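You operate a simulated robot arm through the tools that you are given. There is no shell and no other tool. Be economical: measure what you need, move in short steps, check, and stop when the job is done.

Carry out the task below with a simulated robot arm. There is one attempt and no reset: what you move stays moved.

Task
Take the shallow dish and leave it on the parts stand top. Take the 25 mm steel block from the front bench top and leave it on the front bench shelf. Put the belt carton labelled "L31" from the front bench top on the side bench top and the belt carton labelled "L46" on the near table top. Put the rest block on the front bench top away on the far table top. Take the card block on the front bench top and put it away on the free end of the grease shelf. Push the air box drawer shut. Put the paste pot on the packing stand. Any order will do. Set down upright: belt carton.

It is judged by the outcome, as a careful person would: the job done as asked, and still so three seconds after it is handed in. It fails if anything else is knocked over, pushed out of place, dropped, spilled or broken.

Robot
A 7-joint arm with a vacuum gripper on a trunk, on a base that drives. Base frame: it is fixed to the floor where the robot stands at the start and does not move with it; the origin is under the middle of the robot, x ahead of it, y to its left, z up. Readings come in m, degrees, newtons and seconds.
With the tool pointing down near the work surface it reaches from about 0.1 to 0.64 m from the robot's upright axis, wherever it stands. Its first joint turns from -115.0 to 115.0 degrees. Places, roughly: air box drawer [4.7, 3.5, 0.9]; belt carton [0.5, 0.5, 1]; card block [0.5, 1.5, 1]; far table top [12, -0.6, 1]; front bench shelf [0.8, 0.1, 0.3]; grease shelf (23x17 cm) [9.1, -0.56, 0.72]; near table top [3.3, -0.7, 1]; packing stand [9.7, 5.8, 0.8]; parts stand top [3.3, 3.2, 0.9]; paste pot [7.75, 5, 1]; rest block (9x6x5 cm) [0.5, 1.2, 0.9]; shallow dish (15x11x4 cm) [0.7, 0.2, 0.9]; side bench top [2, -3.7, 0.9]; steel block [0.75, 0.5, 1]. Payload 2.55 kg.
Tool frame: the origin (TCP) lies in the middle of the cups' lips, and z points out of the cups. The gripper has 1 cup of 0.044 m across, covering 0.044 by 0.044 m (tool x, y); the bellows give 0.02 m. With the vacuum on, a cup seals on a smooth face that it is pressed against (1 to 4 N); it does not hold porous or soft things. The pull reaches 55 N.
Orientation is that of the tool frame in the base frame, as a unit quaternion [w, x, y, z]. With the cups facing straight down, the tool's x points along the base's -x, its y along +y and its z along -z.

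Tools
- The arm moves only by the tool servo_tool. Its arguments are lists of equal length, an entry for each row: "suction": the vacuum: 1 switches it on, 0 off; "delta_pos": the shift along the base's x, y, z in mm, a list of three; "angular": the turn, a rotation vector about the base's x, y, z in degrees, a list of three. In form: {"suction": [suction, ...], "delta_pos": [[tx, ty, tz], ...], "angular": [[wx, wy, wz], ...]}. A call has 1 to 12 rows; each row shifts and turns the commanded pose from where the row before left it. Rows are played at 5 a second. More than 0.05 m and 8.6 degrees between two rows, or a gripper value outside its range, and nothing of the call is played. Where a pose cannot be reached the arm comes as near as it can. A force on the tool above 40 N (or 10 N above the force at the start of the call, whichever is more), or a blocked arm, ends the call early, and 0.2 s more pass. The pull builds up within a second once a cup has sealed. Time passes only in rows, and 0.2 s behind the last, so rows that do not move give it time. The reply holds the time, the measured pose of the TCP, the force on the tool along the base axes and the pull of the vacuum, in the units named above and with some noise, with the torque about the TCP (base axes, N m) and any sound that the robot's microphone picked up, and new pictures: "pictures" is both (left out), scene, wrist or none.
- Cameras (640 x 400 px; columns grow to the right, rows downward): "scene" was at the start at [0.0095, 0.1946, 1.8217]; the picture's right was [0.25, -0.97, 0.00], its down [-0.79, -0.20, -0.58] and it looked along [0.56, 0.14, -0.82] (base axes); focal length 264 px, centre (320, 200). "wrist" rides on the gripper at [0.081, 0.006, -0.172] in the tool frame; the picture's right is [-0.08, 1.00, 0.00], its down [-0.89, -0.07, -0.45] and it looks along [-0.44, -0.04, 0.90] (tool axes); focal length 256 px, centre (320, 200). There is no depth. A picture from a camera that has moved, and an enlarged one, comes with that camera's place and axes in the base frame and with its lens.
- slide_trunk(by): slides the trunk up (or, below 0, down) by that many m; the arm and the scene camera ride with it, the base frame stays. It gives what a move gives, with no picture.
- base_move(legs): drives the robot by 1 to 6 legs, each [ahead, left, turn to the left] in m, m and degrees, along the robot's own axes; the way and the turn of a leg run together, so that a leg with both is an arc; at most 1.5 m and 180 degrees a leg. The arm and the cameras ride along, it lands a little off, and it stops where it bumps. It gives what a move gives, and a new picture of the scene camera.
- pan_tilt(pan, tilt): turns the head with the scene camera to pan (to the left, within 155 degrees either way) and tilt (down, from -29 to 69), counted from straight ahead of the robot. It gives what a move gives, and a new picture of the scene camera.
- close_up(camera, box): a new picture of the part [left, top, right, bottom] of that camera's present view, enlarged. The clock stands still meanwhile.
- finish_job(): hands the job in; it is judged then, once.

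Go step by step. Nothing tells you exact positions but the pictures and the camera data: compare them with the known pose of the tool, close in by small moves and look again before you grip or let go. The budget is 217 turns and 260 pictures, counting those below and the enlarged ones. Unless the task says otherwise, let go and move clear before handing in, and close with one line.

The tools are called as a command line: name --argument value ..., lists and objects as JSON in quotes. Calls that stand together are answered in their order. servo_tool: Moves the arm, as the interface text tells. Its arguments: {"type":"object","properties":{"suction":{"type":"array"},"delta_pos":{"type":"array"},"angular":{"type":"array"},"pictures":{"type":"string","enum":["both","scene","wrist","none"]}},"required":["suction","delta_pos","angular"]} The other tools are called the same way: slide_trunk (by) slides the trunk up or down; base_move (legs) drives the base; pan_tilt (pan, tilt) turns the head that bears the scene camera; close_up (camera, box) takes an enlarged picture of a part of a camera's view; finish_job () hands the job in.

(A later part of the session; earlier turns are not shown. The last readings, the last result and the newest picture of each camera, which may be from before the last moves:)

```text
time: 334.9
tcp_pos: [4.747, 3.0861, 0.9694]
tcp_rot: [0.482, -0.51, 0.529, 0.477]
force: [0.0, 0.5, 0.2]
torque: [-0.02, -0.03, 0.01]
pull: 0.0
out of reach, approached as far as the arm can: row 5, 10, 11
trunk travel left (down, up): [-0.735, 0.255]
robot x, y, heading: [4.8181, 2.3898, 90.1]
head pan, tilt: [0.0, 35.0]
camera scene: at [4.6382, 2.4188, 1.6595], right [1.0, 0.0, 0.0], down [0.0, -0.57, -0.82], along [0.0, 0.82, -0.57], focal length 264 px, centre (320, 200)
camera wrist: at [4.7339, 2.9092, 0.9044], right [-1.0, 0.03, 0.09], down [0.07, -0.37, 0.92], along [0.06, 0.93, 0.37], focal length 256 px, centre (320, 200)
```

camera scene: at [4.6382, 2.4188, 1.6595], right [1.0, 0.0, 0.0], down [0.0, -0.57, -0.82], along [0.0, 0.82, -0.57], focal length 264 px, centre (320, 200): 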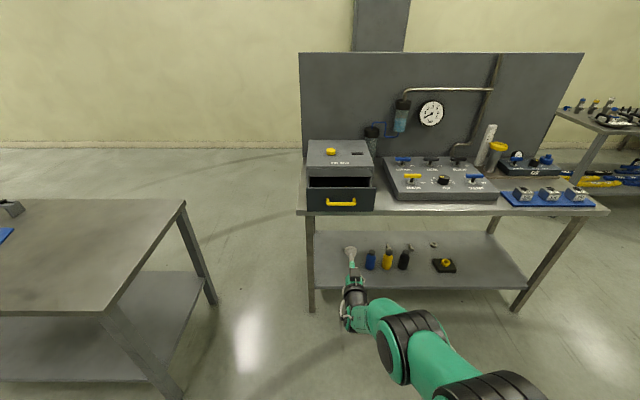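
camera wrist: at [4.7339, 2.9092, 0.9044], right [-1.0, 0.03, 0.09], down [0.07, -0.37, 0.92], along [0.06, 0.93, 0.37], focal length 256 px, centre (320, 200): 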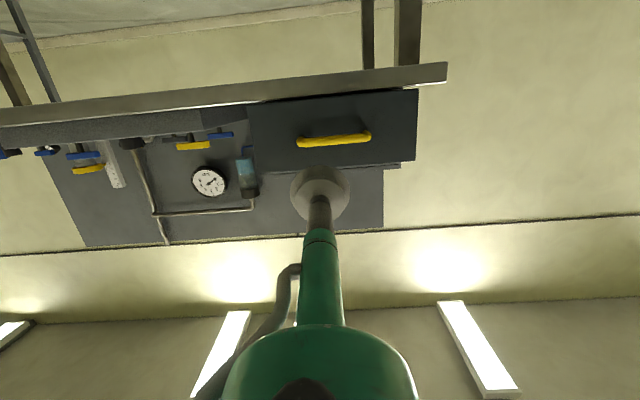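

The tool now points at the drawer front. I raise it above the handle line and retract, then drive closer.

servo_tool --suction '[0, 0, 0, 0]' --delta_pos '[[-3, -40, 10], [-3, -40, 10], [0, -40, 10], [0, -40, 8]]' --angular '[[0, 0, 0], [0, 0, 0], [0, 0, 0], [0, 0, 0]]' --pictures "none"

base_move --legs '[[0.4, 0, 0]]'

close_up --camera "wrist" --box '[0, 0, 640, 400]'

```text
time: 335.9
tcp_pos: [4.7377, 3.0288, 1.0665]
tcp_rot: [0.486, -0.51, 0.522, 0.481]
force: [0.3, 0.4, 0.7]
torque: [0.0, -0.05, -0.03]
pull: 0.0
out of reach, approached as far as the arm can: row 1, 2, 3, 4
trunk travel left (down, up): [-0.735, 0.255]
robot x, y, heading: [4.8173, 2.3906, 90.1]
head pan, tilt: [0.0, 35.0]
```

```text
time: 338.4
tcp_pos: [4.7369, 3.4268, 1.0669]
tcp_rot: [0.487, -0.509, 0.521, 0.481]
force: [-0.6, 0.2, -0.1]
torque: [0.05, -0.03, 0.0]
pull: 0.1
trunk travel left (down, up): [-0.735, 0.255]
robot x, y, heading: [4.8152, 2.7887, 90.4]
head pan, tilt: [0.0, 35.0]
camera scene: at [4.6375, 2.8169, 1.6596], right [1.0, 0.0, 0.0], down [0.0, -0.57, -0.82], along [0.0, 0.82, -0.57], focal length 264 px, centre (320, 200)
```

scene: 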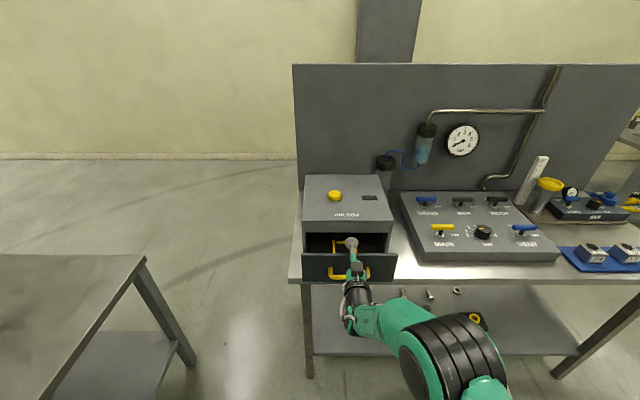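

```text
1.00 times, centred on (320, 200) of wrist (not enlarged: the box is as wide or as high as the picture)
camera zoom: at [4.7257, 3.25, 0.9987], right [-1.0, 0.02, 0.09], down [0.07, -0.39, 0.92], along [0.05, 0.92, 0.39], focal length 256 px, centre (320, 200)
```

zoom: 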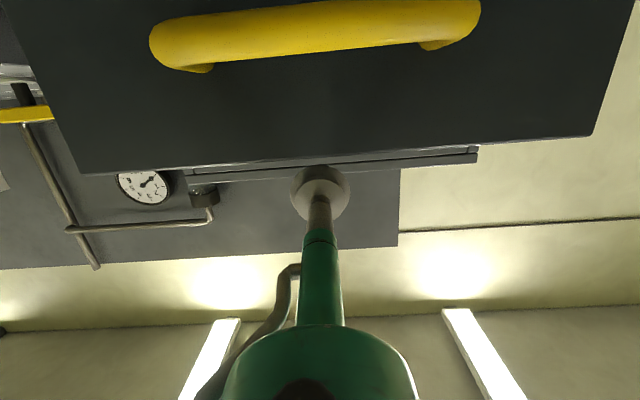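

The tool rose above the drawer edge, so I back off, lower the trunk 6 cm and push from outside.

base_move --legs '[[-0.15, 0, 0]]'

slide_trunk --by -0.06

close_up --camera "wrist" --box '[0, 0, 640, 400]'

```text
time: 339.8
tcp_pos: [4.7372, 3.2769, 1.0677]
tcp_rot: [0.487, -0.509, 0.521, 0.482]
force: [0.3, 0.6, 0.6]
torque: [-0.03, 0.02, -0.02]
pull: 0.2
trunk travel left (down, up): [-0.735, 0.255]
robot x, y, heading: [4.817, 2.6417, 90.1]
head pan, tilt: [0.0, 35.0]
camera scene: at [4.6379, 2.6651, 1.6596], right [1.0, 0.0, 0.0], down [0.0, -0.57, -0.82], along [0.0, 0.82, -0.57], focal length 264 px, centre (320, 200)
```

scene: 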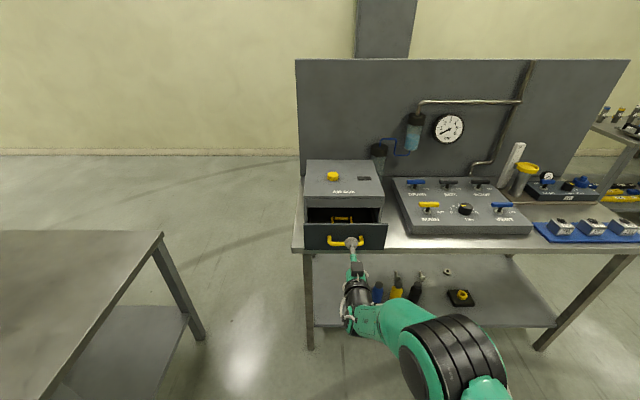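

```text
time: 340.8
tcp_pos: [4.7371, 3.2763, 1.0065]
tcp_rot: [0.488, -0.508, 0.522, 0.481]
force: [0.0, -0.1, 0.3]
torque: [0.05, 0.02, -0.02]
pull: 0.1
trunk travel left (down, up): [-0.675, 0.315]
robot x, y, heading: [4.8143, 2.6396, 90.2]
head pan, tilt: [0.0, 35.0]
```

```text
1.00 times, centred on (320, 200) of wrist (not enlarged: the box is as wide or as high as the picture)
camera zoom: at [4.7261, 3.1003, 0.9391], right [-1.0, 0.02, 0.09], down [0.07, -0.39, 0.92], along [0.05, 0.92, 0.39], focal length 256 px, centre (320, 200)
```

zoom: 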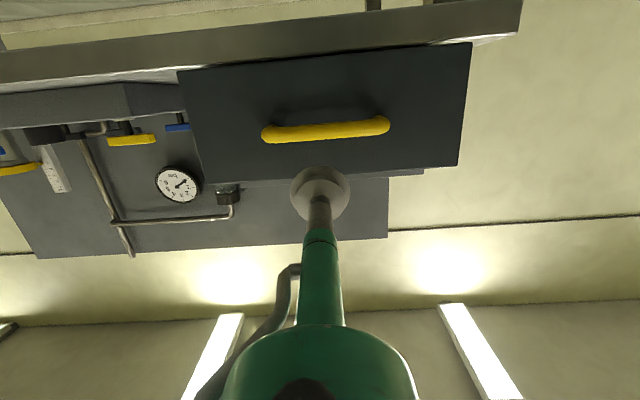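

Drawer front is at y about 3.39 with top edge z 1.034. I go forward with the cup just above the handle and push.

slide_trunk --by 0.005

base_move --legs '[[0.2, 0, 0]]'

close_up --camera "scene" --box '[260, 130, 460, 255]'

```text
time: 341.3
tcp_pos: [4.7361, 3.2759, 1.0125]
tcp_rot: [0.487, -0.509, 0.521, 0.482]
force: [-0.6, 0.0, -0.1]
torque: [0.05, 0.01, 0.02]
pull: 0.1
trunk travel left (down, up): [-0.68, 0.31]
robot x, y, heading: [4.8132, 2.6417, 90.2]
head pan, tilt: [0.0, 35.0]
```

```text
time: 342.9
tcp_pos: [4.7383, 3.477, 1.0112]
tcp_rot: [0.487, -0.508, 0.523, 0.48]
force: [0.3, 0.3, -0.6]
torque: [0.0, 0.01, -0.02]
pull: 0.0
trunk travel left (down, up): [-0.68, 0.31]
robot x, y, heading: [4.8145, 2.8387, 90.1]
head pan, tilt: [0.0, 35.0]
camera scene: at [4.6377, 2.8674, 1.6045], right [1.0, 0.0, 0.0], down [0.0, -0.57, -0.82], along [0.0, 0.82, -0.57], focal length 264 px, centre (320, 200)
```

scene: 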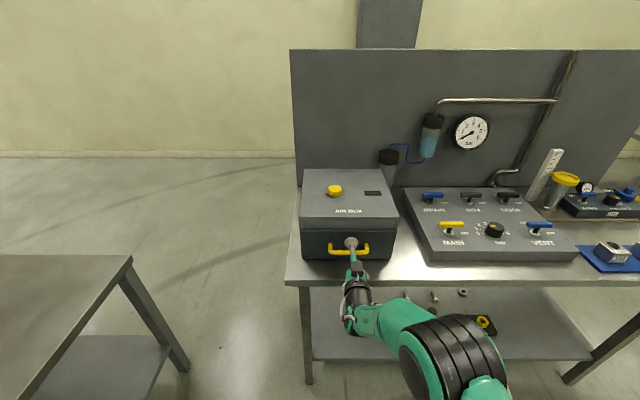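

```text
3.20 times, centred on (360, 192) of scene
camera zoom: at [4.6377, 2.8674, 1.6045], right [1.0, 0.0, 0.0], down [0.0, -0.57, -0.82], along [0.0, 0.82, -0.57], focal length 845 px, centre (192, 224)
```

zoom: 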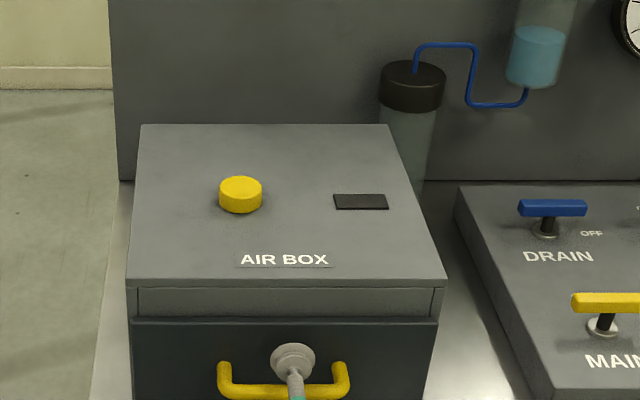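

The drawer is almost shut. Pushing a bit further until resistance.

base_move --legs '[[0.04, 0, 0]]'

close_up --camera "scene" --box '[260, 130, 460, 255]'

```text
time: 343.8
tcp_pos: [4.7377, 3.518, 1.0123]
tcp_rot: [0.487, -0.509, 0.522, 0.481]
force: [-0.2, -3.1, 0.2]
torque: [0.04, 0.0, -0.04]
pull: 0.1
trunk travel left (down, up): [-0.68, 0.31]
robot x, y, heading: [4.8132, 2.8753, 90.1]
head pan, tilt: [0.0, 35.0]
camera scene: at [4.6377, 2.9071, 1.6046], right [1.0, 0.0, 0.0], down [0.0, -0.57, -0.82], along [0.0, 0.82, -0.57], focal length 264 px, centre (320, 200)
```

scene: 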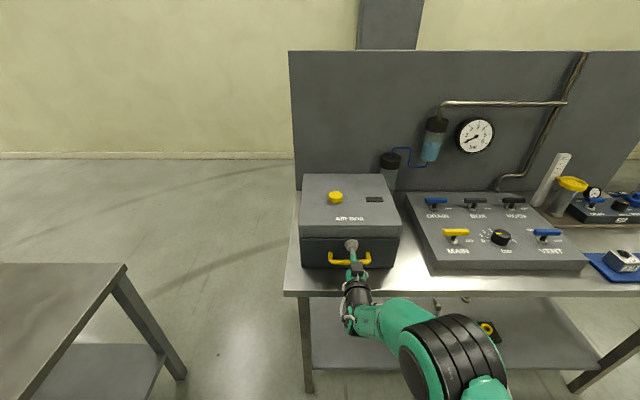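

```text
3.20 times, centred on (360, 192) of scene
camera zoom: at [4.6377, 2.9071, 1.6046], right [1.0, 0.0, 0.0], down [0.0, -0.57, -0.82], along [0.0, 0.82, -0.57], focal length 845 px, centre (192, 224)
```

zoom: 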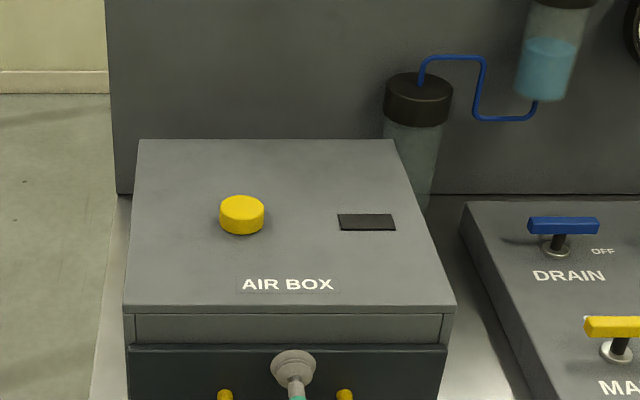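

base_move --legs '[[0.03, 0, 0]]'

close_up --camera "scene" --box '[260, 150, 460, 275]'

```text
time: 344.6
tcp_pos: [4.7377, 3.5255, 1.0098]
tcp_rot: [0.488, -0.509, 0.521, 0.481]
force: [1.0, -20.8, 6.0]
torque: [-0.15, -0.03, 0.1]
pull: 0.2
trunk travel left (down, up): [-0.68, 0.31]
robot x, y, heading: [4.8141, 2.8964, 90.2]
head pan, tilt: [0.0, 35.0]
stopped in leg 1: the force on the tool passed its limit at 99 N (the readings are from after the stop); the commanded pose is now the measured one
camera scene: at [4.6381, 2.9181, 1.6047], right [1.0, 0.0, 0.0], down [0.0, -0.57, -0.82], along [0.0, 0.82, -0.57], focal length 264 px, centre (320, 200)
```

scene: 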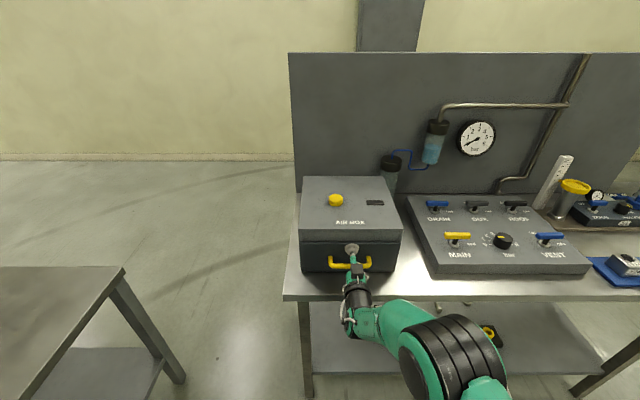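

```text
3.20 times, centred on (360, 212) of scene
camera zoom: at [4.6381, 2.9181, 1.6047], right [1.0, 0.0, 0.0], down [0.0, -0.57, -0.82], along [0.0, 0.82, -0.57], focal length 845 px, centre (192, 160)
```

zoom: 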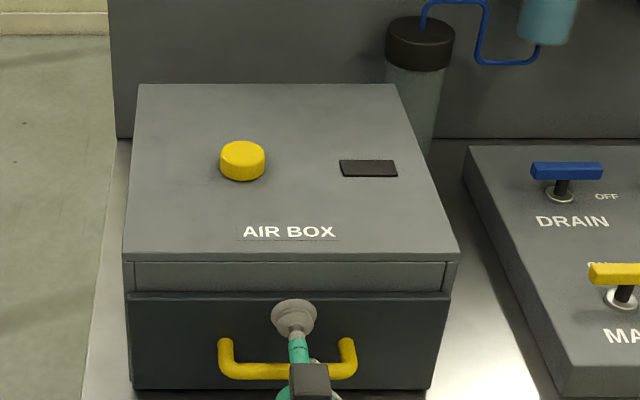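

The drawer is shut against its stop. Backing off, restoring the tool to point down and returning toward the front bench.

base_move --legs '[[-0.6, 0, 0]]'

servo_tool --suction '[0, 0, 0, 0, 0, 0, 0, 0, 0, 0, 0]' --delta_pos '[[0, -20, 0], [0, -20, 0], [0, -20, 0], [0, -20, 0], [0, -20, 0], [0, -20, 0], [0, -20, 0], [0, -20, 0], [0, -15, 0], [0, -15, 0], [0, -15, 0]]' --angular '[[-8.3, 0, 0], [-8.3, 0, 0], [-8.3, 0, 0], [-8.3, 0, 0], [-8.3, 0, 0], [-8.3, 0, 0], [-8.3, 0, 0], [-8.3, 0, 0], [-8.3, 0, 0], [-8, 0, 0], [-4, 0, 0]]' --pictures "both"

```text
time: 348.0
tcp_pos: [4.7379, 2.9297, 1.0101]
tcp_rot: [0.487, -0.51, 0.521, 0.481]
force: [-0.8, -0.8, 0.3]
torque: [0.01, -0.01, 0.0]
pull: 0.1
trunk travel left (down, up): [-0.68, 0.31]
robot x, y, heading: [4.8164, 2.2948, 89.9]
head pan, tilt: [0.0, 35.0]
camera scene: at [4.6384, 2.3223, 1.6046], right [1.0, 0.0, 0.0], down [0.0, -0.57, -0.82], along [0.0, 0.82, -0.57], focal length 264 px, centre (320, 200)
```

scene: 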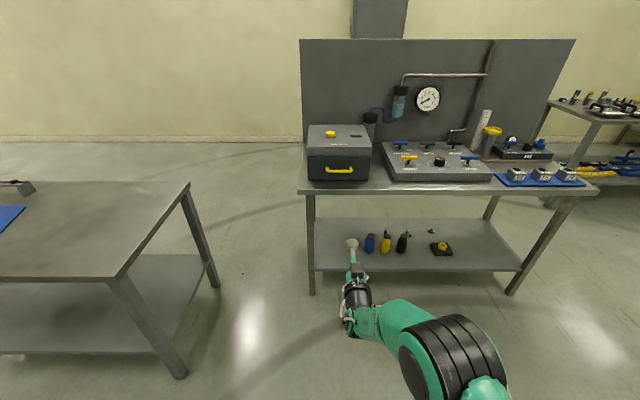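

```text
time: 350.4
tcp_pos: [4.7357, 2.7218, 1.0007]
tcp_rot: [0.004, -0.706, 0.708, -0.009]
force: [0.4, -0.1, 0.1]
torque: [-0.02, 0.0, 0.0]
pull: 0.1
out of reach, approached as far as the arm can: row 11
trunk travel left (down, up): [-0.68, 0.31]
robot x, y, heading: [4.8145, 2.2933, 89.9]
head pan, tilt: [0.0, 35.0]
camera scene: at [4.6383, 2.3232, 1.6046], right [1.0, 0.0, 0.0], down [0.0, -0.57, -0.82], along [0.0, 0.82, -0.57], focal length 264 px, centre (320, 200)
camera wrist: at [4.727, 2.6431, 1.1754], right [-1.0, 0.08, -0.02], down [0.07, 0.9, 0.44], along [0.05, 0.44, -0.9], focal length 256 px, centre (320, 200)
```

scene: 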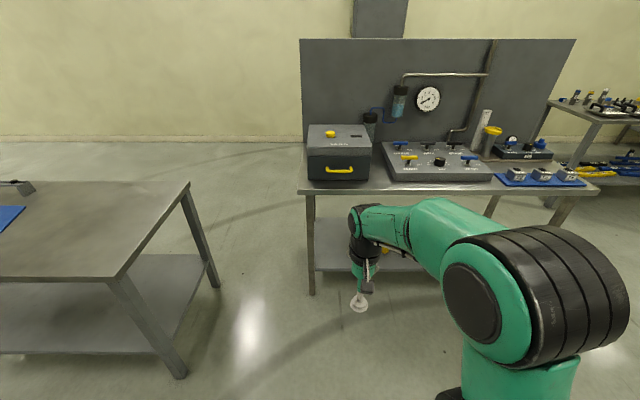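
wrist: 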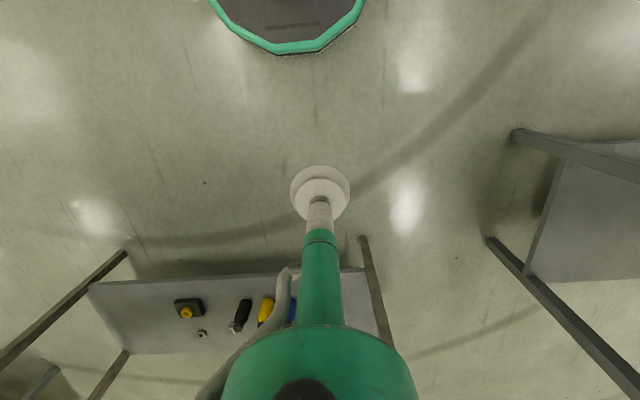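

Raising the trunk, turning to heading 0 and reversing along the corridor.

slide_trunk --by 0.3

base_move --legs '[[0, 0, -90], [-1.4, 0, 0], [-1.4, 0, 0]]'

```text
time: 353.4
tcp_pos: [4.7374, 2.7217, 1.3012]
tcp_rot: [0.004, -0.705, 0.71, -0.007]
force: [0.0, 0.0, 0.9]
torque: [0.01, 0.02, 0.03]
pull: 0.1
trunk travel left (down, up): [-0.98, 0.01]
robot x, y, heading: [4.8194, 2.2938, 90.2]
head pan, tilt: [0.0, 35.0]
```

```text
time: 370.7
tcp_pos: [2.4603, 2.3654, 1.3016]
tcp_rot: [-0.003, 0.002, 1.0, -0.009]
force: [0.4, 0.6, -0.2]
torque: [0.03, -0.02, -0.01]
pull: 0.1
trunk travel left (down, up): [-0.98, 0.01]
robot x, y, heading: [2.03, 2.2902, 0.1]
head pan, tilt: [0.0, 35.0]
camera scene: at [2.0617, 2.4635, 1.9046], right [0.0, -1.0, 0.0], down [-0.57, 0.0, -0.82], along [0.82, 0.0, -0.57], focal length 264 px, centre (320, 200)
```

scene: 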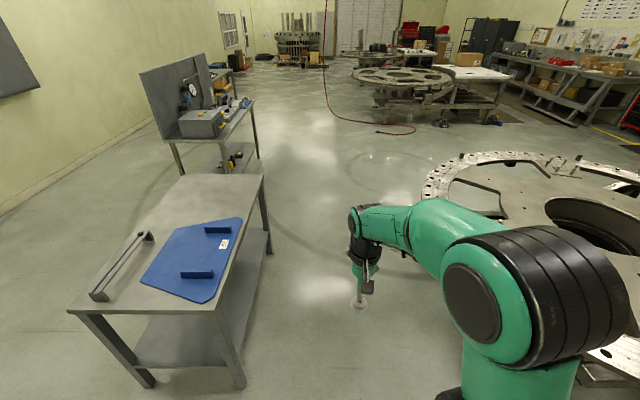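

The parts stand has free space at its far end. Continuing around the bench to the dish.

base_move --legs '[[-1.3, 0.42, 0], [-1.3, 0.05, 0], [0, -1.3, 0], [0, -1.3, 0]]'

pan_tilt --pan 0 --tilt 50

```text
time: 396.0
tcp_pos: [-0.0744, 0.23, 1.3015]
tcp_rot: [-0.003, -0.01, 1.0, -0.009]
force: [-0.2, 0.3, 0.2]
torque: [0.01, -0.01, -0.01]
pull: 0.1
trunk travel left (down, up): [-0.98, 0.01]
robot x, y, heading: [-0.4971, 0.1412, 1.6]
head pan, tilt: [0.0, 35.0]
camera scene: at [-0.4759, 0.3191, 1.9046], right [0.03, -1.0, 0.0], down [-0.57, -0.02, -0.82], along [0.82, 0.02, -0.57], focal length 264 px, centre (320, 200)
```

scene: 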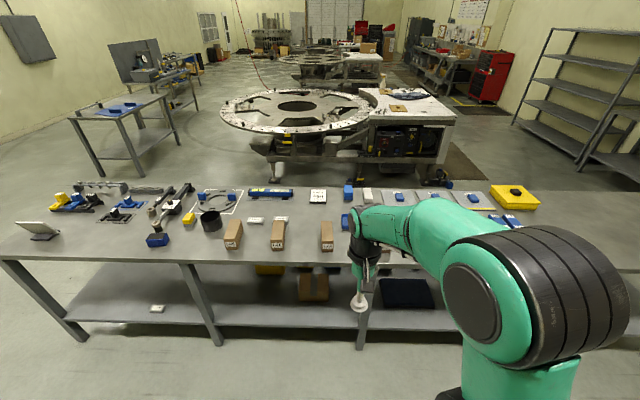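

```text
time: 396.7
tcp_pos: [-0.074, 0.2303, 1.3016]
tcp_rot: [-0.003, -0.01, 1.0, -0.01]
force: [-0.5, -0.1, 0.3]
torque: [0.0, 0.0, 0.0]
pull: 0.0
trunk travel left (down, up): [-0.98, 0.01]
robot x, y, heading: [-0.4966, 0.1404, 1.4]
head pan, tilt: [0.0, 50.0]
camera scene: at [-0.4869, 0.3188, 1.8829], right [0.03, -1.0, 0.0], down [-0.77, -0.02, -0.64], along [0.64, 0.02, -0.77], focal length 264 px, centre (320, 200)
```

scene: 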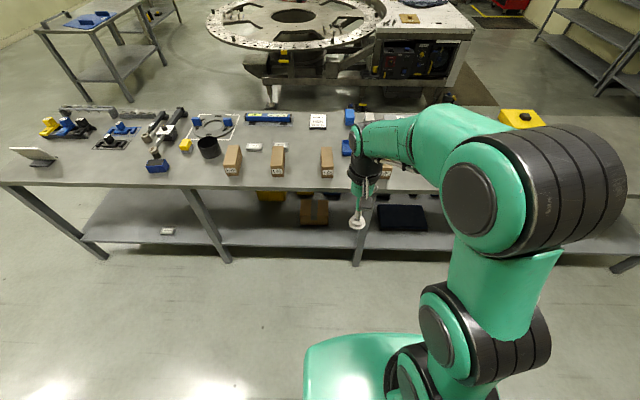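

Driving up to the bench with the tool above the dish row.

base_move --legs '[[0.59, -0.06, -1.4]]'

servo_tool --suction '[0, 0, 0, 0, 0, 0, 0]' --delta_pos '[[20, 0, -40], [20, 0, -40], [20, 0, -40], [20, 0, -40], [30, 0, -35], [30, 0, -35], [25, 0, 0]]' --angular '[[0, 0, 0], [0, 0, 0], [0, 0, 0], [0, 0, 0], [0, 0, 0], [0, 0, 0], [0, 0, 0]]' --pictures "wrist"

```text
time: 400.1
tcp_pos: [0.5155, 0.169, 1.3013]
tcp_rot: [-0.003, 0.002, 1.0, -0.008]
force: [0.0, 0.3, -0.5]
torque: [0.0, 0.0, 0.0]
pull: 0.0
trunk travel left (down, up): [-0.98, 0.01]
robot x, y, heading: [0.0897, 0.092, -0.1]
head pan, tilt: [0.0, 50.0]
camera scene: at [0.1047, 0.2672, 1.8829], right [0.0, -1.0, 0.0], down [-0.77, 0.0, -0.64], along [0.64, 0.0, -0.77], focal length 264 px, centre (320, 200)
```

scene: 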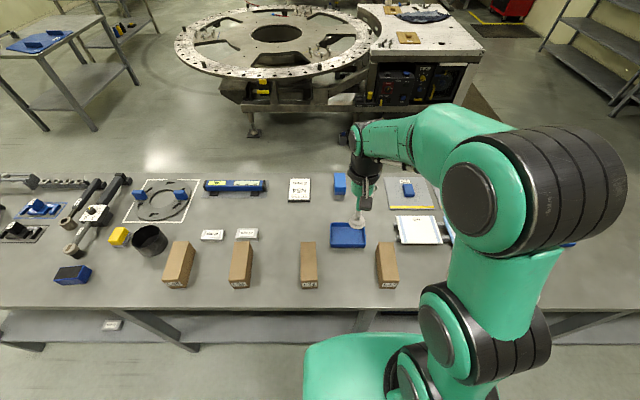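

```text
time: 401.7
tcp_pos: [0.6822, 0.1687, 1.0712]
tcp_rot: [-0.002, 0.002, 1.0, -0.008]
force: [-0.4, 0.5, 0.4]
torque: [0.02, 0.01, 0.01]
pull: 0.1
trunk travel left (down, up): [-0.98, 0.01]
robot x, y, heading: [0.0874, 0.0906, 0.2]
head pan, tilt: [0.0, 50.0]
camera wrist: at [0.602, 0.1793, 1.2443], right [0.08, 1.0, -0.02], down [0.89, -0.07, 0.44], along [0.44, -0.05, -0.9], focal length 256 px, centre (320, 200)
```

wrist: 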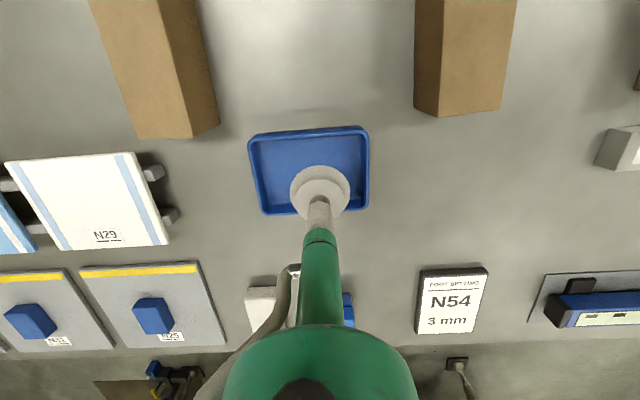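

Dish centre at about (0.72, 0.15). Nudging the base 2 cm forward and descending into the dish.

base_move --legs '[[0.02, 0, 0]]'

servo_tool --suction '[1, 1, 1, 1, 1, 1]' --delta_pos '[[10, -10, -40], [6, -9, -40], [0, 0, -30], [0, 0, -20], [0, 0, -8], [0, 0, 0]]' --angular '[[0, 0, 0], [0, 0, 0], [0, 0, 0], [0, 0, 0], [0, 0, 0], [0, 0, 0]]' --pictures "wrist"

```text
time: 402.5
tcp_pos: [0.699, 0.1702, 1.0719]
tcp_rot: [-0.002, 0.002, 1.0, -0.009]
force: [0.4, 0.7, -0.2]
torque: [0.01, 0.01, 0.0]
pull: 0.2
trunk travel left (down, up): [-0.98, 0.01]
robot x, y, heading: [0.1117, 0.0887, -0.0]
head pan, tilt: [0.0, 50.0]
camera scene: at [0.1206, 0.2672, 1.8829], right [0.0, -1.0, 0.0], down [-0.76, 0.0, -0.64], along [0.64, 0.0, -0.76], focal length 264 px, centre (320, 200)
```

scene: 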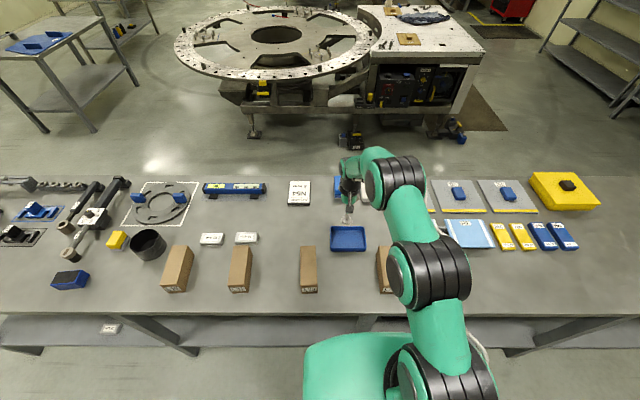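

```text
time: 403.9
tcp_pos: [0.7179, 0.1506, 0.9322]
tcp_rot: [-0.002, 0.002, 1.0, -0.009]
force: [0.4, 0.5, -0.1]
torque: [0.0, 0.0, -0.03]
pull: 0.0
trunk travel left (down, up): [-0.98, 0.01]
robot x, y, heading: [0.1077, 0.0915, 0.2]
head pan, tilt: [0.0, 50.0]
camera wrist: at [0.637, 0.1613, 1.1066], right [0.08, 1.0, -0.02], down [0.89, -0.07, 0.44], along [0.44, -0.05, -0.9], focal length 256 px, centre (320, 200)
```

wrist: 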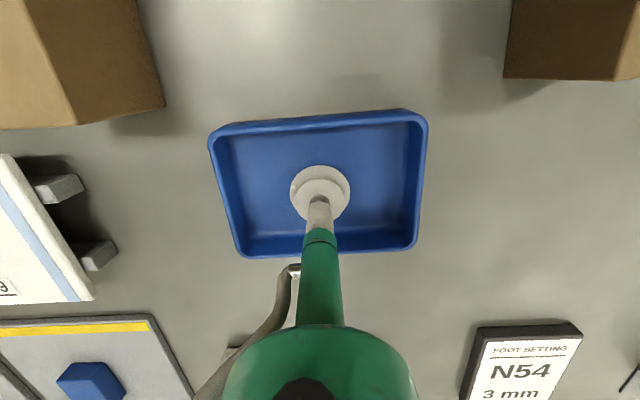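

Cup is centred in the dish. Lowering onto its floor.

servo_tool --suction '[1, 1, 1, 1, 1, 1, 1]' --delta_pos '[[0, 0, -8], [0, 0, -5], [0, 0, -4], [0, 0, -4], [0, 0, -3], [0, 0, 0], [0, 0, 0]]' --angular '[[0, 0, 0], [0, 0, 0], [0, 0, 0], [0, 0, 0], [0, 0, 0], [0, 0, 0], [0, 0, 0]]' --pictures "none"

```text
time: 405.5
tcp_pos: [0.7169, 0.1497, 0.91]
tcp_rot: [-0.003, 0.001, 1.0, -0.008]
force: [0.5, -0.2, 0.2]
torque: [0.0, -0.02, 0.01]
pull: 54.9
trunk travel left (down, up): [-0.98, 0.01]
robot x, y, heading: [0.1068, 0.0906, 0.1]
head pan, tilt: [0.0, 50.0]
```

Dish sealed. Lifting, backing away and driving to the parts stand corridor.

servo_tool --suction '[1, 1, 1, 1, 1]' --delta_pos '[[0, 0, 10], [0, 0, 40], [0, 0, 40], [-20, 0, 40], [-30, 0, 20]]' --angular '[[0, 0, 0], [0, 0, 0], [0, 0, 0], [0, 0, 0], [0, 0, 0]]' --pictures "wrist"

base_move --legs '[[-0.75, 0, 0], [0, 1.35, 0], [0, 1.3, 0]]'

```text
time: 406.7
tcp_pos: [0.6646, 0.1492, 1.0601]
tcp_rot: [-0.003, 0.001, 1.0, -0.008]
force: [0.3, -0.7, -2.3]
torque: [-0.01, -0.01, -0.02]
pull: 54.5
trunk travel left (down, up): [-0.98, 0.01]
robot x, y, heading: [0.1077, 0.0884, 0.2]
head pan, tilt: [0.0, 50.0]
camera wrist: at [0.5838, 0.1603, 1.2336], right [0.08, 1.0, -0.02], down [0.89, -0.07, 0.44], along [0.44, -0.05, -0.9], focal length 256 px, centre (320, 200)
```

wrist: 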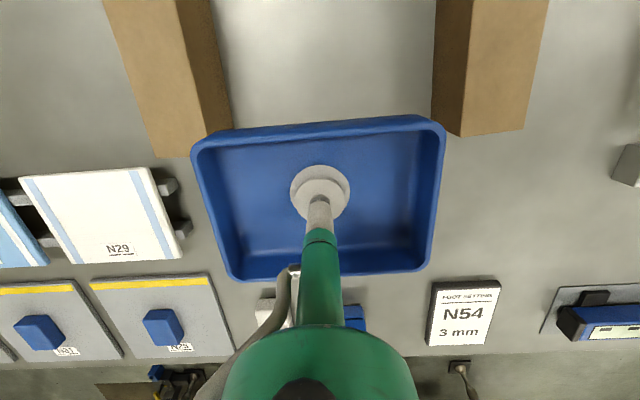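

```text
time: 414.2
tcp_pos: [-0.08, 0.8619, 1.0578]
tcp_rot: [-0.004, -0.053, 0.999, -0.01]
force: [0.8, 0.0, -1.8]
torque: [0.03, -0.02, 0.0]
pull: 54.8
trunk travel left (down, up): [-0.98, 0.01]
robot x, y, heading: [-0.6276, 0.7405, 6.5]
head pan, tilt: [0.0, 50.0]
stopped in leg 2: the robot was blocked; the commanded pose is now the measured one
camera scene: at [-0.6305, 0.9191, 1.8828], right [0.11, -0.99, 0.0], down [-0.76, -0.09, -0.64], along [0.64, 0.07, -0.77], focal length 264 px, centre (320, 200)
```

scene: 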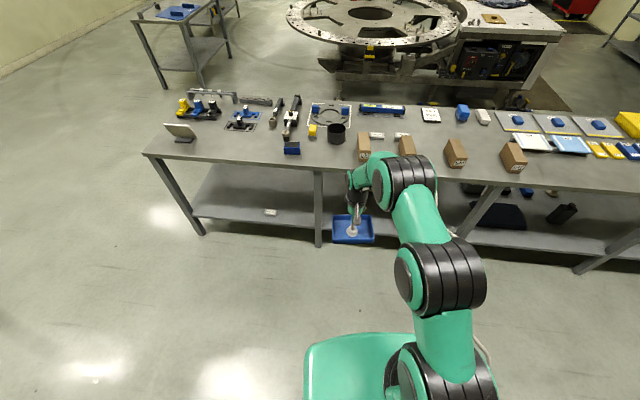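

A mezzanine post behind the robot blocked the strafe. Moving forward a little, squaring up and continuing left.

base_move --legs '[[0.12, -0.03, 0], [0, 0, -6.5]]'

pan_tilt --pan 150 --tilt 45

```text
time: 416.0
tcp_pos: [0.0531, 0.7839, 1.0588]
tcp_rot: [-0.003, 0.003, 1.0, -0.009]
force: [-0.2, 0.1, -0.6]
torque: [0.02, -0.03, 0.0]
pull: 55.1
trunk travel left (down, up): [-0.98, 0.01]
robot x, y, heading: [-0.5061, 0.7264, -0.1]
head pan, tilt: [0.0, 50.0]
camera scene: at [-0.4883, 0.9018, 1.8829], right [0.0, -1.0, 0.0], down [-0.77, 0.0, -0.64], along [0.64, 0.0, -0.77], focal length 264 px, centre (320, 200)
```

scene: 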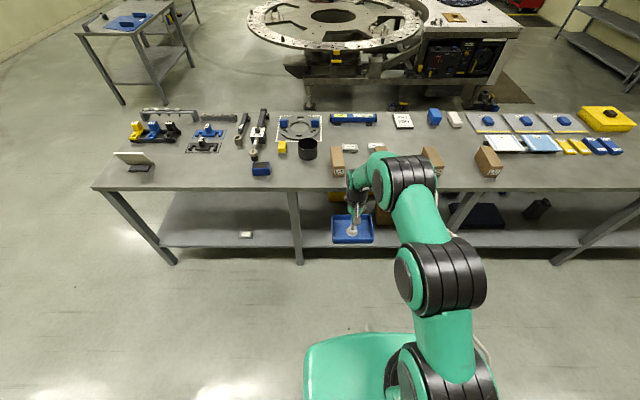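

```text
time: 418.4
tcp_pos: [0.0526, 0.7841, 1.0592]
tcp_rot: [-0.003, 0.004, 1.0, -0.008]
force: [0.0, -0.1, -1.9]
torque: [-0.01, 0.01, 0.0]
pull: 54.8
trunk travel left (down, up): [-0.98, 0.01]
robot x, y, heading: [-0.5024, 0.7254, -0.0]
head pan, tilt: [150.0, 45.0]
camera scene: at [-0.636, 0.9423, 1.8898], right [0.5, 0.87, 0.0], down [0.61, -0.35, -0.71], along [-0.61, 0.35, -0.71], focal length 264 px, centre (320, 200)
```

scene: 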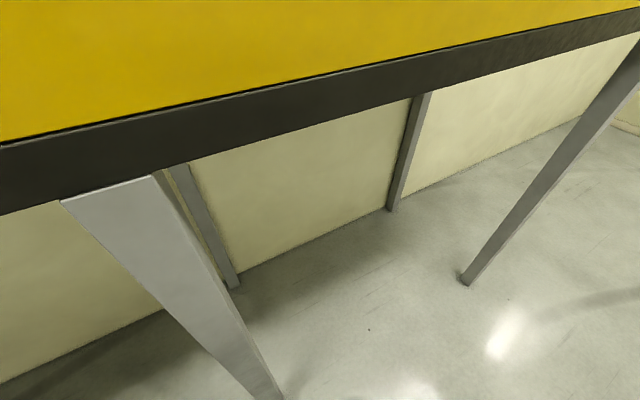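

Post is at about (-1, 0.87). Holding x at -0.5 while strafing left, then going through the corridor.

base_move --legs '[[0, 1.35, 0], [0.05, 0.68, 0], [1.35, -0.08, 0], [1.3, -0.36, 0]]'

```text
time: 441.4
tcp_pos: [2.7636, 2.3723, 1.0582]
tcp_rot: [-0.004, 0.008, 1.0, -0.009]
force: [-0.8, -0.7, -1.6]
torque: [0.0, 0.05, -0.01]
pull: 54.6
trunk travel left (down, up): [-0.98, 0.01]
robot x, y, heading: [2.2066, 2.3188, -0.5]
head pan, tilt: [150.0, 45.0]
camera scene: at [2.0757, 2.5379, 1.8898], right [0.51, 0.86, 0.0], down [0.61, -0.36, -0.71], along [-0.61, 0.36, -0.71], focal length 264 px, centre (320, 200)
```

scene: 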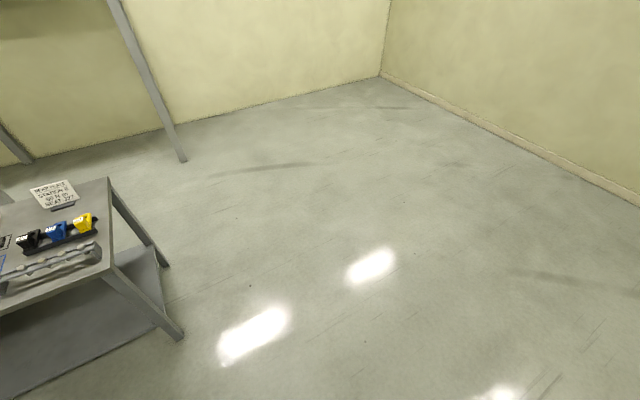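

base_move --legs '[[1.42, 0, 0], [0, 0, 90.5]]'

pan_tilt --pan 0 --tilt 50

close_up --camera "wrist" --box '[0, 0, 640, 400]'

```text
time: 452.3
tcp_pos: [3.5505, 2.8765, 1.0578]
tcp_rot: [-0.004, 0.713, -0.701, 0.009]
force: [0.0, 0.3, -0.9]
torque: [0.0, -0.03, 0.01]
pull: 54.9
trunk travel left (down, up): [-0.98, 0.01]
robot x, y, heading: [3.6188, 2.3197, 91.6]
head pan, tilt: [150.0, 45.0]
camera scene: at [3.4049, 2.1845, 1.8898], right [-0.88, 0.48, 0.0], down [0.34, 0.62, -0.71], along [-0.34, -0.62, -0.71], focal length 264 px, centre (320, 200)
```

scene: 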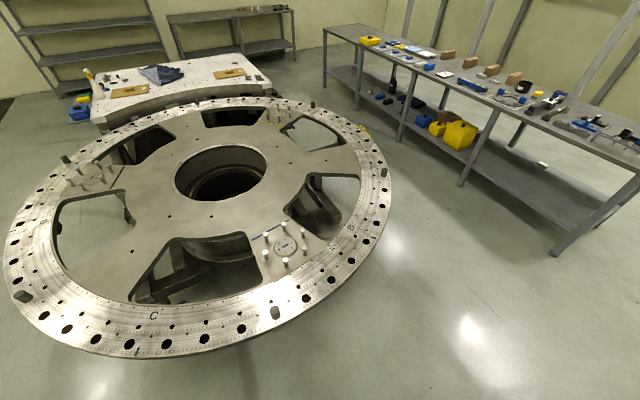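

```text
time: 454.6
tcp_pos: [3.5499, 2.8775, 1.0592]
tcp_rot: [-0.004, 0.712, -0.702, 0.009]
force: [0.0, -1.1, -2.2]
torque: [-0.05, 0.02, -0.01]
pull: 55.2
trunk travel left (down, up): [-0.98, 0.01]
robot x, y, heading: [3.6166, 2.3194, 91.2]
head pan, tilt: [0.0, 50.0]
camera scene: at [3.4421, 2.3328, 1.8829], right [1.0, 0.02, 0.0], down [0.02, -0.77, -0.64], along [-0.02, 0.64, -0.77], focal length 264 px, centre (320, 200)
```

scene: 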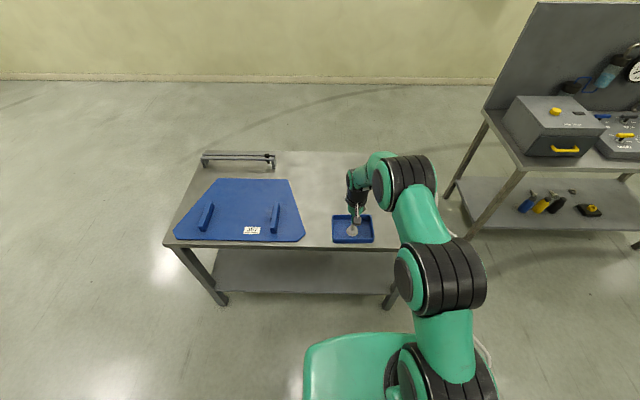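

```text
1.00 times, centred on (320, 200) of wrist (not enlarged: the box is as wide or as high as the picture)
camera zoom: at [3.5407, 2.7973, 1.2326], right [-1.0, 0.06, -0.02], down [0.05, 0.9, 0.44], along [0.04, 0.44, -0.9], focal length 256 px, centre (320, 200)
```

zoom: 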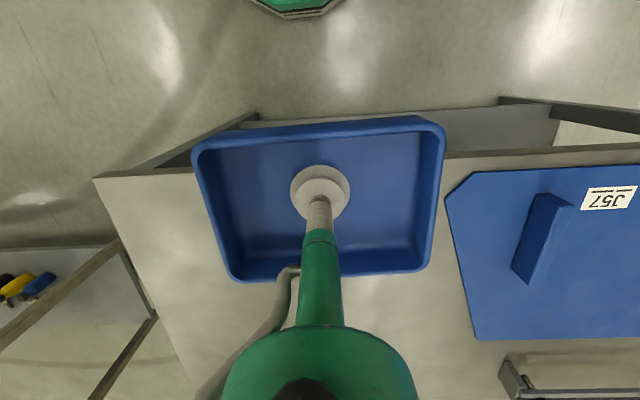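

The free area of the stand spans x 3.37 to 3.85, front edge y about 2.9. Driving 0.15 m ahead and placing the dish at (3.61, 3.06).

base_move --legs '[[0.15, -0.02, -1.2]]'

servo_tool --suction '[1, 1, 1, 1]' --delta_pos '[[20, 10, -30], [20, 10, -40], [0, 10, -30], [0, 0, -20]]' --angular '[[0, 0, 0], [0, 0, 0], [0, 0, 0], [0, 0, 0]]' --pictures "wrist"

```text
time: 456.0
tcp_pos: [3.5788, 3.0271, 1.0585]
tcp_rot: [0.004, -0.705, 0.709, -0.009]
force: [0.3, 0.0, -2.5]
torque: [0.0, 0.03, 0.0]
pull: 54.7
trunk travel left (down, up): [-0.98, 0.01]
robot x, y, heading: [3.6375, 2.4684, 90.2]
head pan, tilt: [0.0, 50.0]
camera scene: at [3.4605, 2.4859, 1.8829], right [1.0, 0.0, 0.0], down [0.0, -0.77, -0.64], along [0.0, 0.64, -0.77], focal length 264 px, centre (320, 200)
```

scene: 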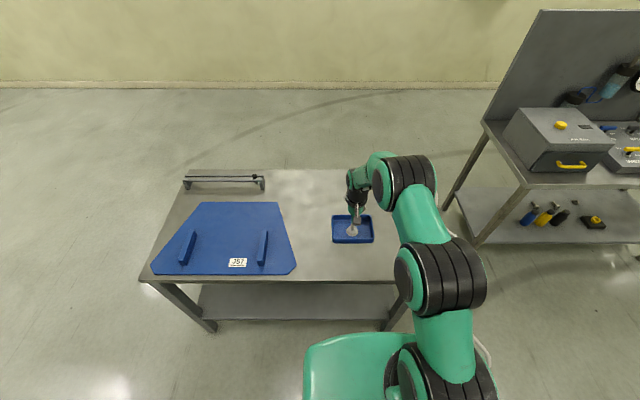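

```text
time: 457.0
tcp_pos: [3.6198, 3.0583, 0.9397]
tcp_rot: [0.004, -0.705, 0.709, -0.008]
force: [0.3, 0.2, -2.3]
torque: [-0.06, 0.02, 0.0]
pull: 54.6
trunk travel left (down, up): [-0.98, 0.01]
robot x, y, heading: [3.6378, 2.4699, 90.0]
head pan, tilt: [0.0, 50.0]
camera wrist: at [3.6086, 2.9792, 1.1136], right [-1.0, 0.08, -0.02], down [0.07, 0.89, 0.44], along [0.05, 0.44, -0.9], focal length 256 px, centre (320, 200)
```

wrist: 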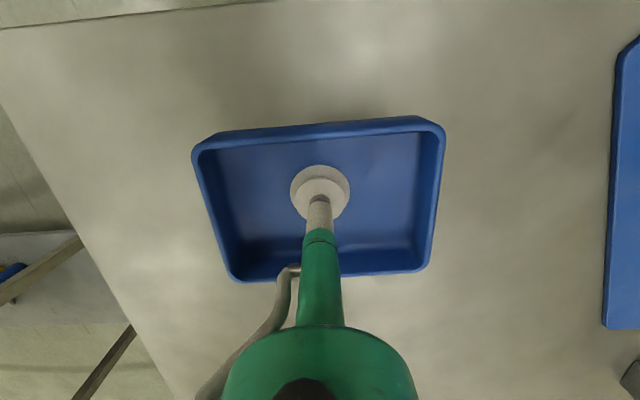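

Well inside the free area. Lowering in small steps to contact.

servo_tool --suction '[1, 1, 1, 1, 1, 1]' --delta_pos '[[0, 0, -8], [0, 0, -6], [0, 0, -4], [0, 0, -4], [0, 0, -3], [0, 0, 0]]' --angular '[[0, 0, 0], [0, 0, 0], [0, 0, 0], [0, 0, 0], [0, 0, 0], [0, 0, 0]]' --pictures "none"

```text
time: 458.4
tcp_pos: [3.62, 3.0569, 0.9138]
tcp_rot: [0.004, -0.705, 0.71, -0.008]
force: [0.6, -0.2, -2.6]
torque: [-0.03, -0.02, 0.01]
pull: 54.5
trunk travel left (down, up): [-0.98, 0.01]
robot x, y, heading: [3.6363, 2.4732, 90.2]
head pan, tilt: [0.0, 50.0]
```

servo_tool --suction '[1, 1, 1, 1, 1]' --delta_pos '[[0, 0, -3], [0, 0, -3], [0, 0, -3], [0, 0, -2], [0, 0, 0]]' --angular '[[0, 0, 0], [0, 0, 0], [0, 0, 0], [0, 0, 0], [0, 0, 0]]' --pictures "wrist"

```text
time: 459.6
tcp_pos: [3.6193, 3.0574, 0.9025]
tcp_rot: [0.003, -0.706, 0.708, -0.009]
force: [-0.4, -0.6, -1.7]
torque: [-0.02, -0.03, 0.01]
pull: 54.9
trunk travel left (down, up): [-0.98, 0.01]
robot x, y, heading: [3.6379, 2.4712, 90.2]
head pan, tilt: [0.0, 50.0]
camera wrist: at [3.6087, 2.9789, 1.0765], right [-1.0, 0.08, -0.02], down [0.07, 0.9, 0.44], along [0.05, 0.44, -0.9], focal length 256 px, centre (320, 200)
```

wrist: 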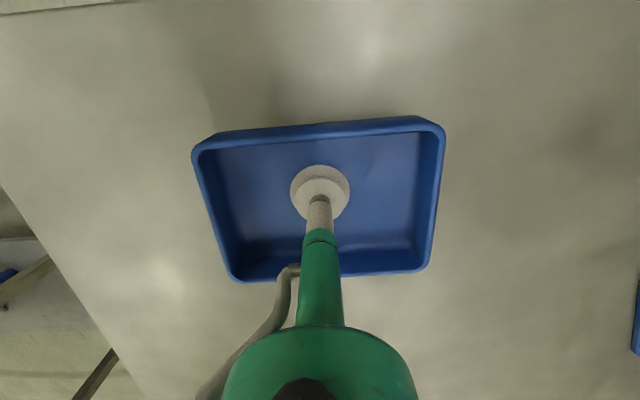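

servo_tool --suction '[1, 1, 1, 1, 1, 1, 1]' --delta_pos '[[0, 0, -4], [0, 0, -4], [0, 0, -3], [0, 0, -3], [0, 0, -3], [0, 0, -3], [0, 0, 0]]' --angular '[[0, 0, 0], [0, 0, 0], [0, 0, 0], [0, 0, 0], [0, 0, 0], [0, 0, 0], [0, 0, 0]]' --pictures "none"

```text
time: 461.2
tcp_pos: [3.6203, 3.0568, 0.8823]
tcp_rot: [0.004, -0.705, 0.709, -0.008]
force: [0.1, -0.4, -1.3]
torque: [0.02, 0.01, 0.0]
pull: 55.0
trunk travel left (down, up): [-0.98, 0.01]
robot x, y, heading: [3.638, 2.4664, 89.9]
head pan, tilt: [0.0, 50.0]
```

Still no contact; I shift range by raising the arm and lowering the trunk equally, then continue down.

servo_tool --suction '[1, 1, 1]' --delta_pos '[[0, 0, 40], [0, 0, 40], [0, 0, 0]]' --angular '[[0, 0, 0], [0, 0, 0], [0, 0, 0]]' --pictures "none"

slide_trunk --by -0.08

servo_tool --suction '[1, 1, 1, 1, 1, 1, 1, 1]' --delta_pos '[[0, 0, -3], [0, 0, -3], [0, 0, -3], [0, 0, -3], [0, 0, -3], [0, 0, -3], [0, 0, -3], [0, 0, 0]]' --angular '[[0, 0, 0], [0, 0, 0], [0, 0, 0], [0, 0, 0], [0, 0, 0], [0, 0, 0], [0, 0, 0], [0, 0, 0]]' --pictures "wrist"

```text
time: 462.0
tcp_pos: [3.6215, 3.0569, 0.9617]
tcp_rot: [0.003, -0.705, 0.709, -0.01]
force: [0.1, 0.7, -1.7]
torque: [-0.05, -0.04, 0.02]
pull: 55.2
trunk travel left (down, up): [-0.98, 0.01]
robot x, y, heading: [3.6356, 2.466, 90.3]
head pan, tilt: [0.0, 50.0]
```

```text
time: 463.2
tcp_pos: [3.62, 3.0567, 0.8825]
tcp_rot: [0.003, -0.705, 0.709, -0.008]
force: [-1.0, 0.4, -1.6]
torque: [0.0, 0.01, 0.0]
pull: 55.0
trunk travel left (down, up): [-0.9, 0.09]
robot x, y, heading: [3.6395, 2.4718, 90.3]
head pan, tilt: [0.0, 50.0]
```

```text
time: 465.0
tcp_pos: [3.6204, 3.0548, 0.8646]
tcp_rot: [0.005, -0.705, 0.709, -0.006]
force: [1.1, -11.9, 21.3]
torque: [0.07, 0.62, -0.07]
pull: 54.5
trunk travel left (down, up): [-0.9, 0.09]
robot x, y, heading: [3.641, 2.4727, 90.3]
head pan, tilt: [0.0, 50.0]
camera wrist: at [3.6095, 2.9759, 1.0383], right [-1.0, 0.08, -0.02], down [0.07, 0.89, 0.44], along [0.05, 0.44, -0.9], focal length 256 px, centre (320, 200)
```

wrist: 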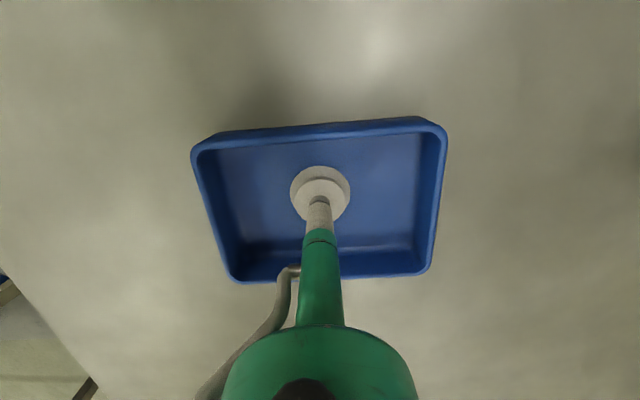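

Contact at z 0.865. Releasing and rising.

servo_tool --suction '[0, 0, 0, 0, 0, 0, 0, 0]' --delta_pos '[[0, 0, 2], [0, 0, 0], [0, 0, 0], [0, 0, 0], [0, 0, 10], [0, 0, 40], [0, 0, 40], [0, 0, 40]]' --angular '[[0, 0, 0], [0, 0, 0], [0, 0, 0], [0, 0, 0], [0, 0, 0], [0, 0, 0], [0, 0, 0], [0, 0, 0]]' --pictures "wrist"

```text
time: 466.8
tcp_pos: [3.6206, 3.0563, 0.9945]
tcp_rot: [0.003, -0.705, 0.709, -0.008]
force: [-0.3, 0.5, 0.6]
torque: [0.01, 0.0, 0.01]
pull: 0.1
trunk travel left (down, up): [-0.9, 0.09]
robot x, y, heading: [3.6362, 2.4705, 90.1]
head pan, tilt: [0.0, 50.0]
camera wrist: at [3.6105, 2.9773, 1.1681], right [-1.0, 0.08, -0.02], down [0.07, 0.9, 0.44], along [0.05, 0.44, -0.9], focal length 256 px, centre (320, 200)
```

wrist: 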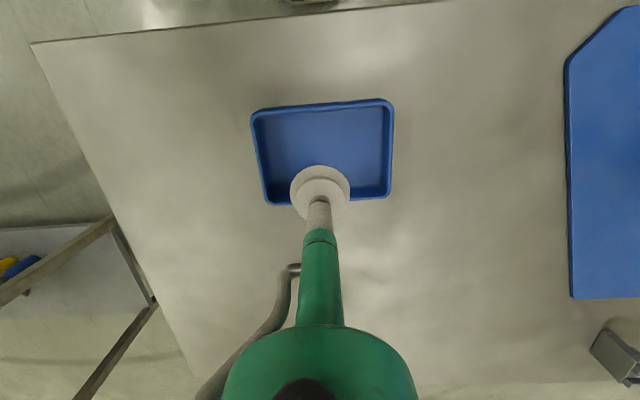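

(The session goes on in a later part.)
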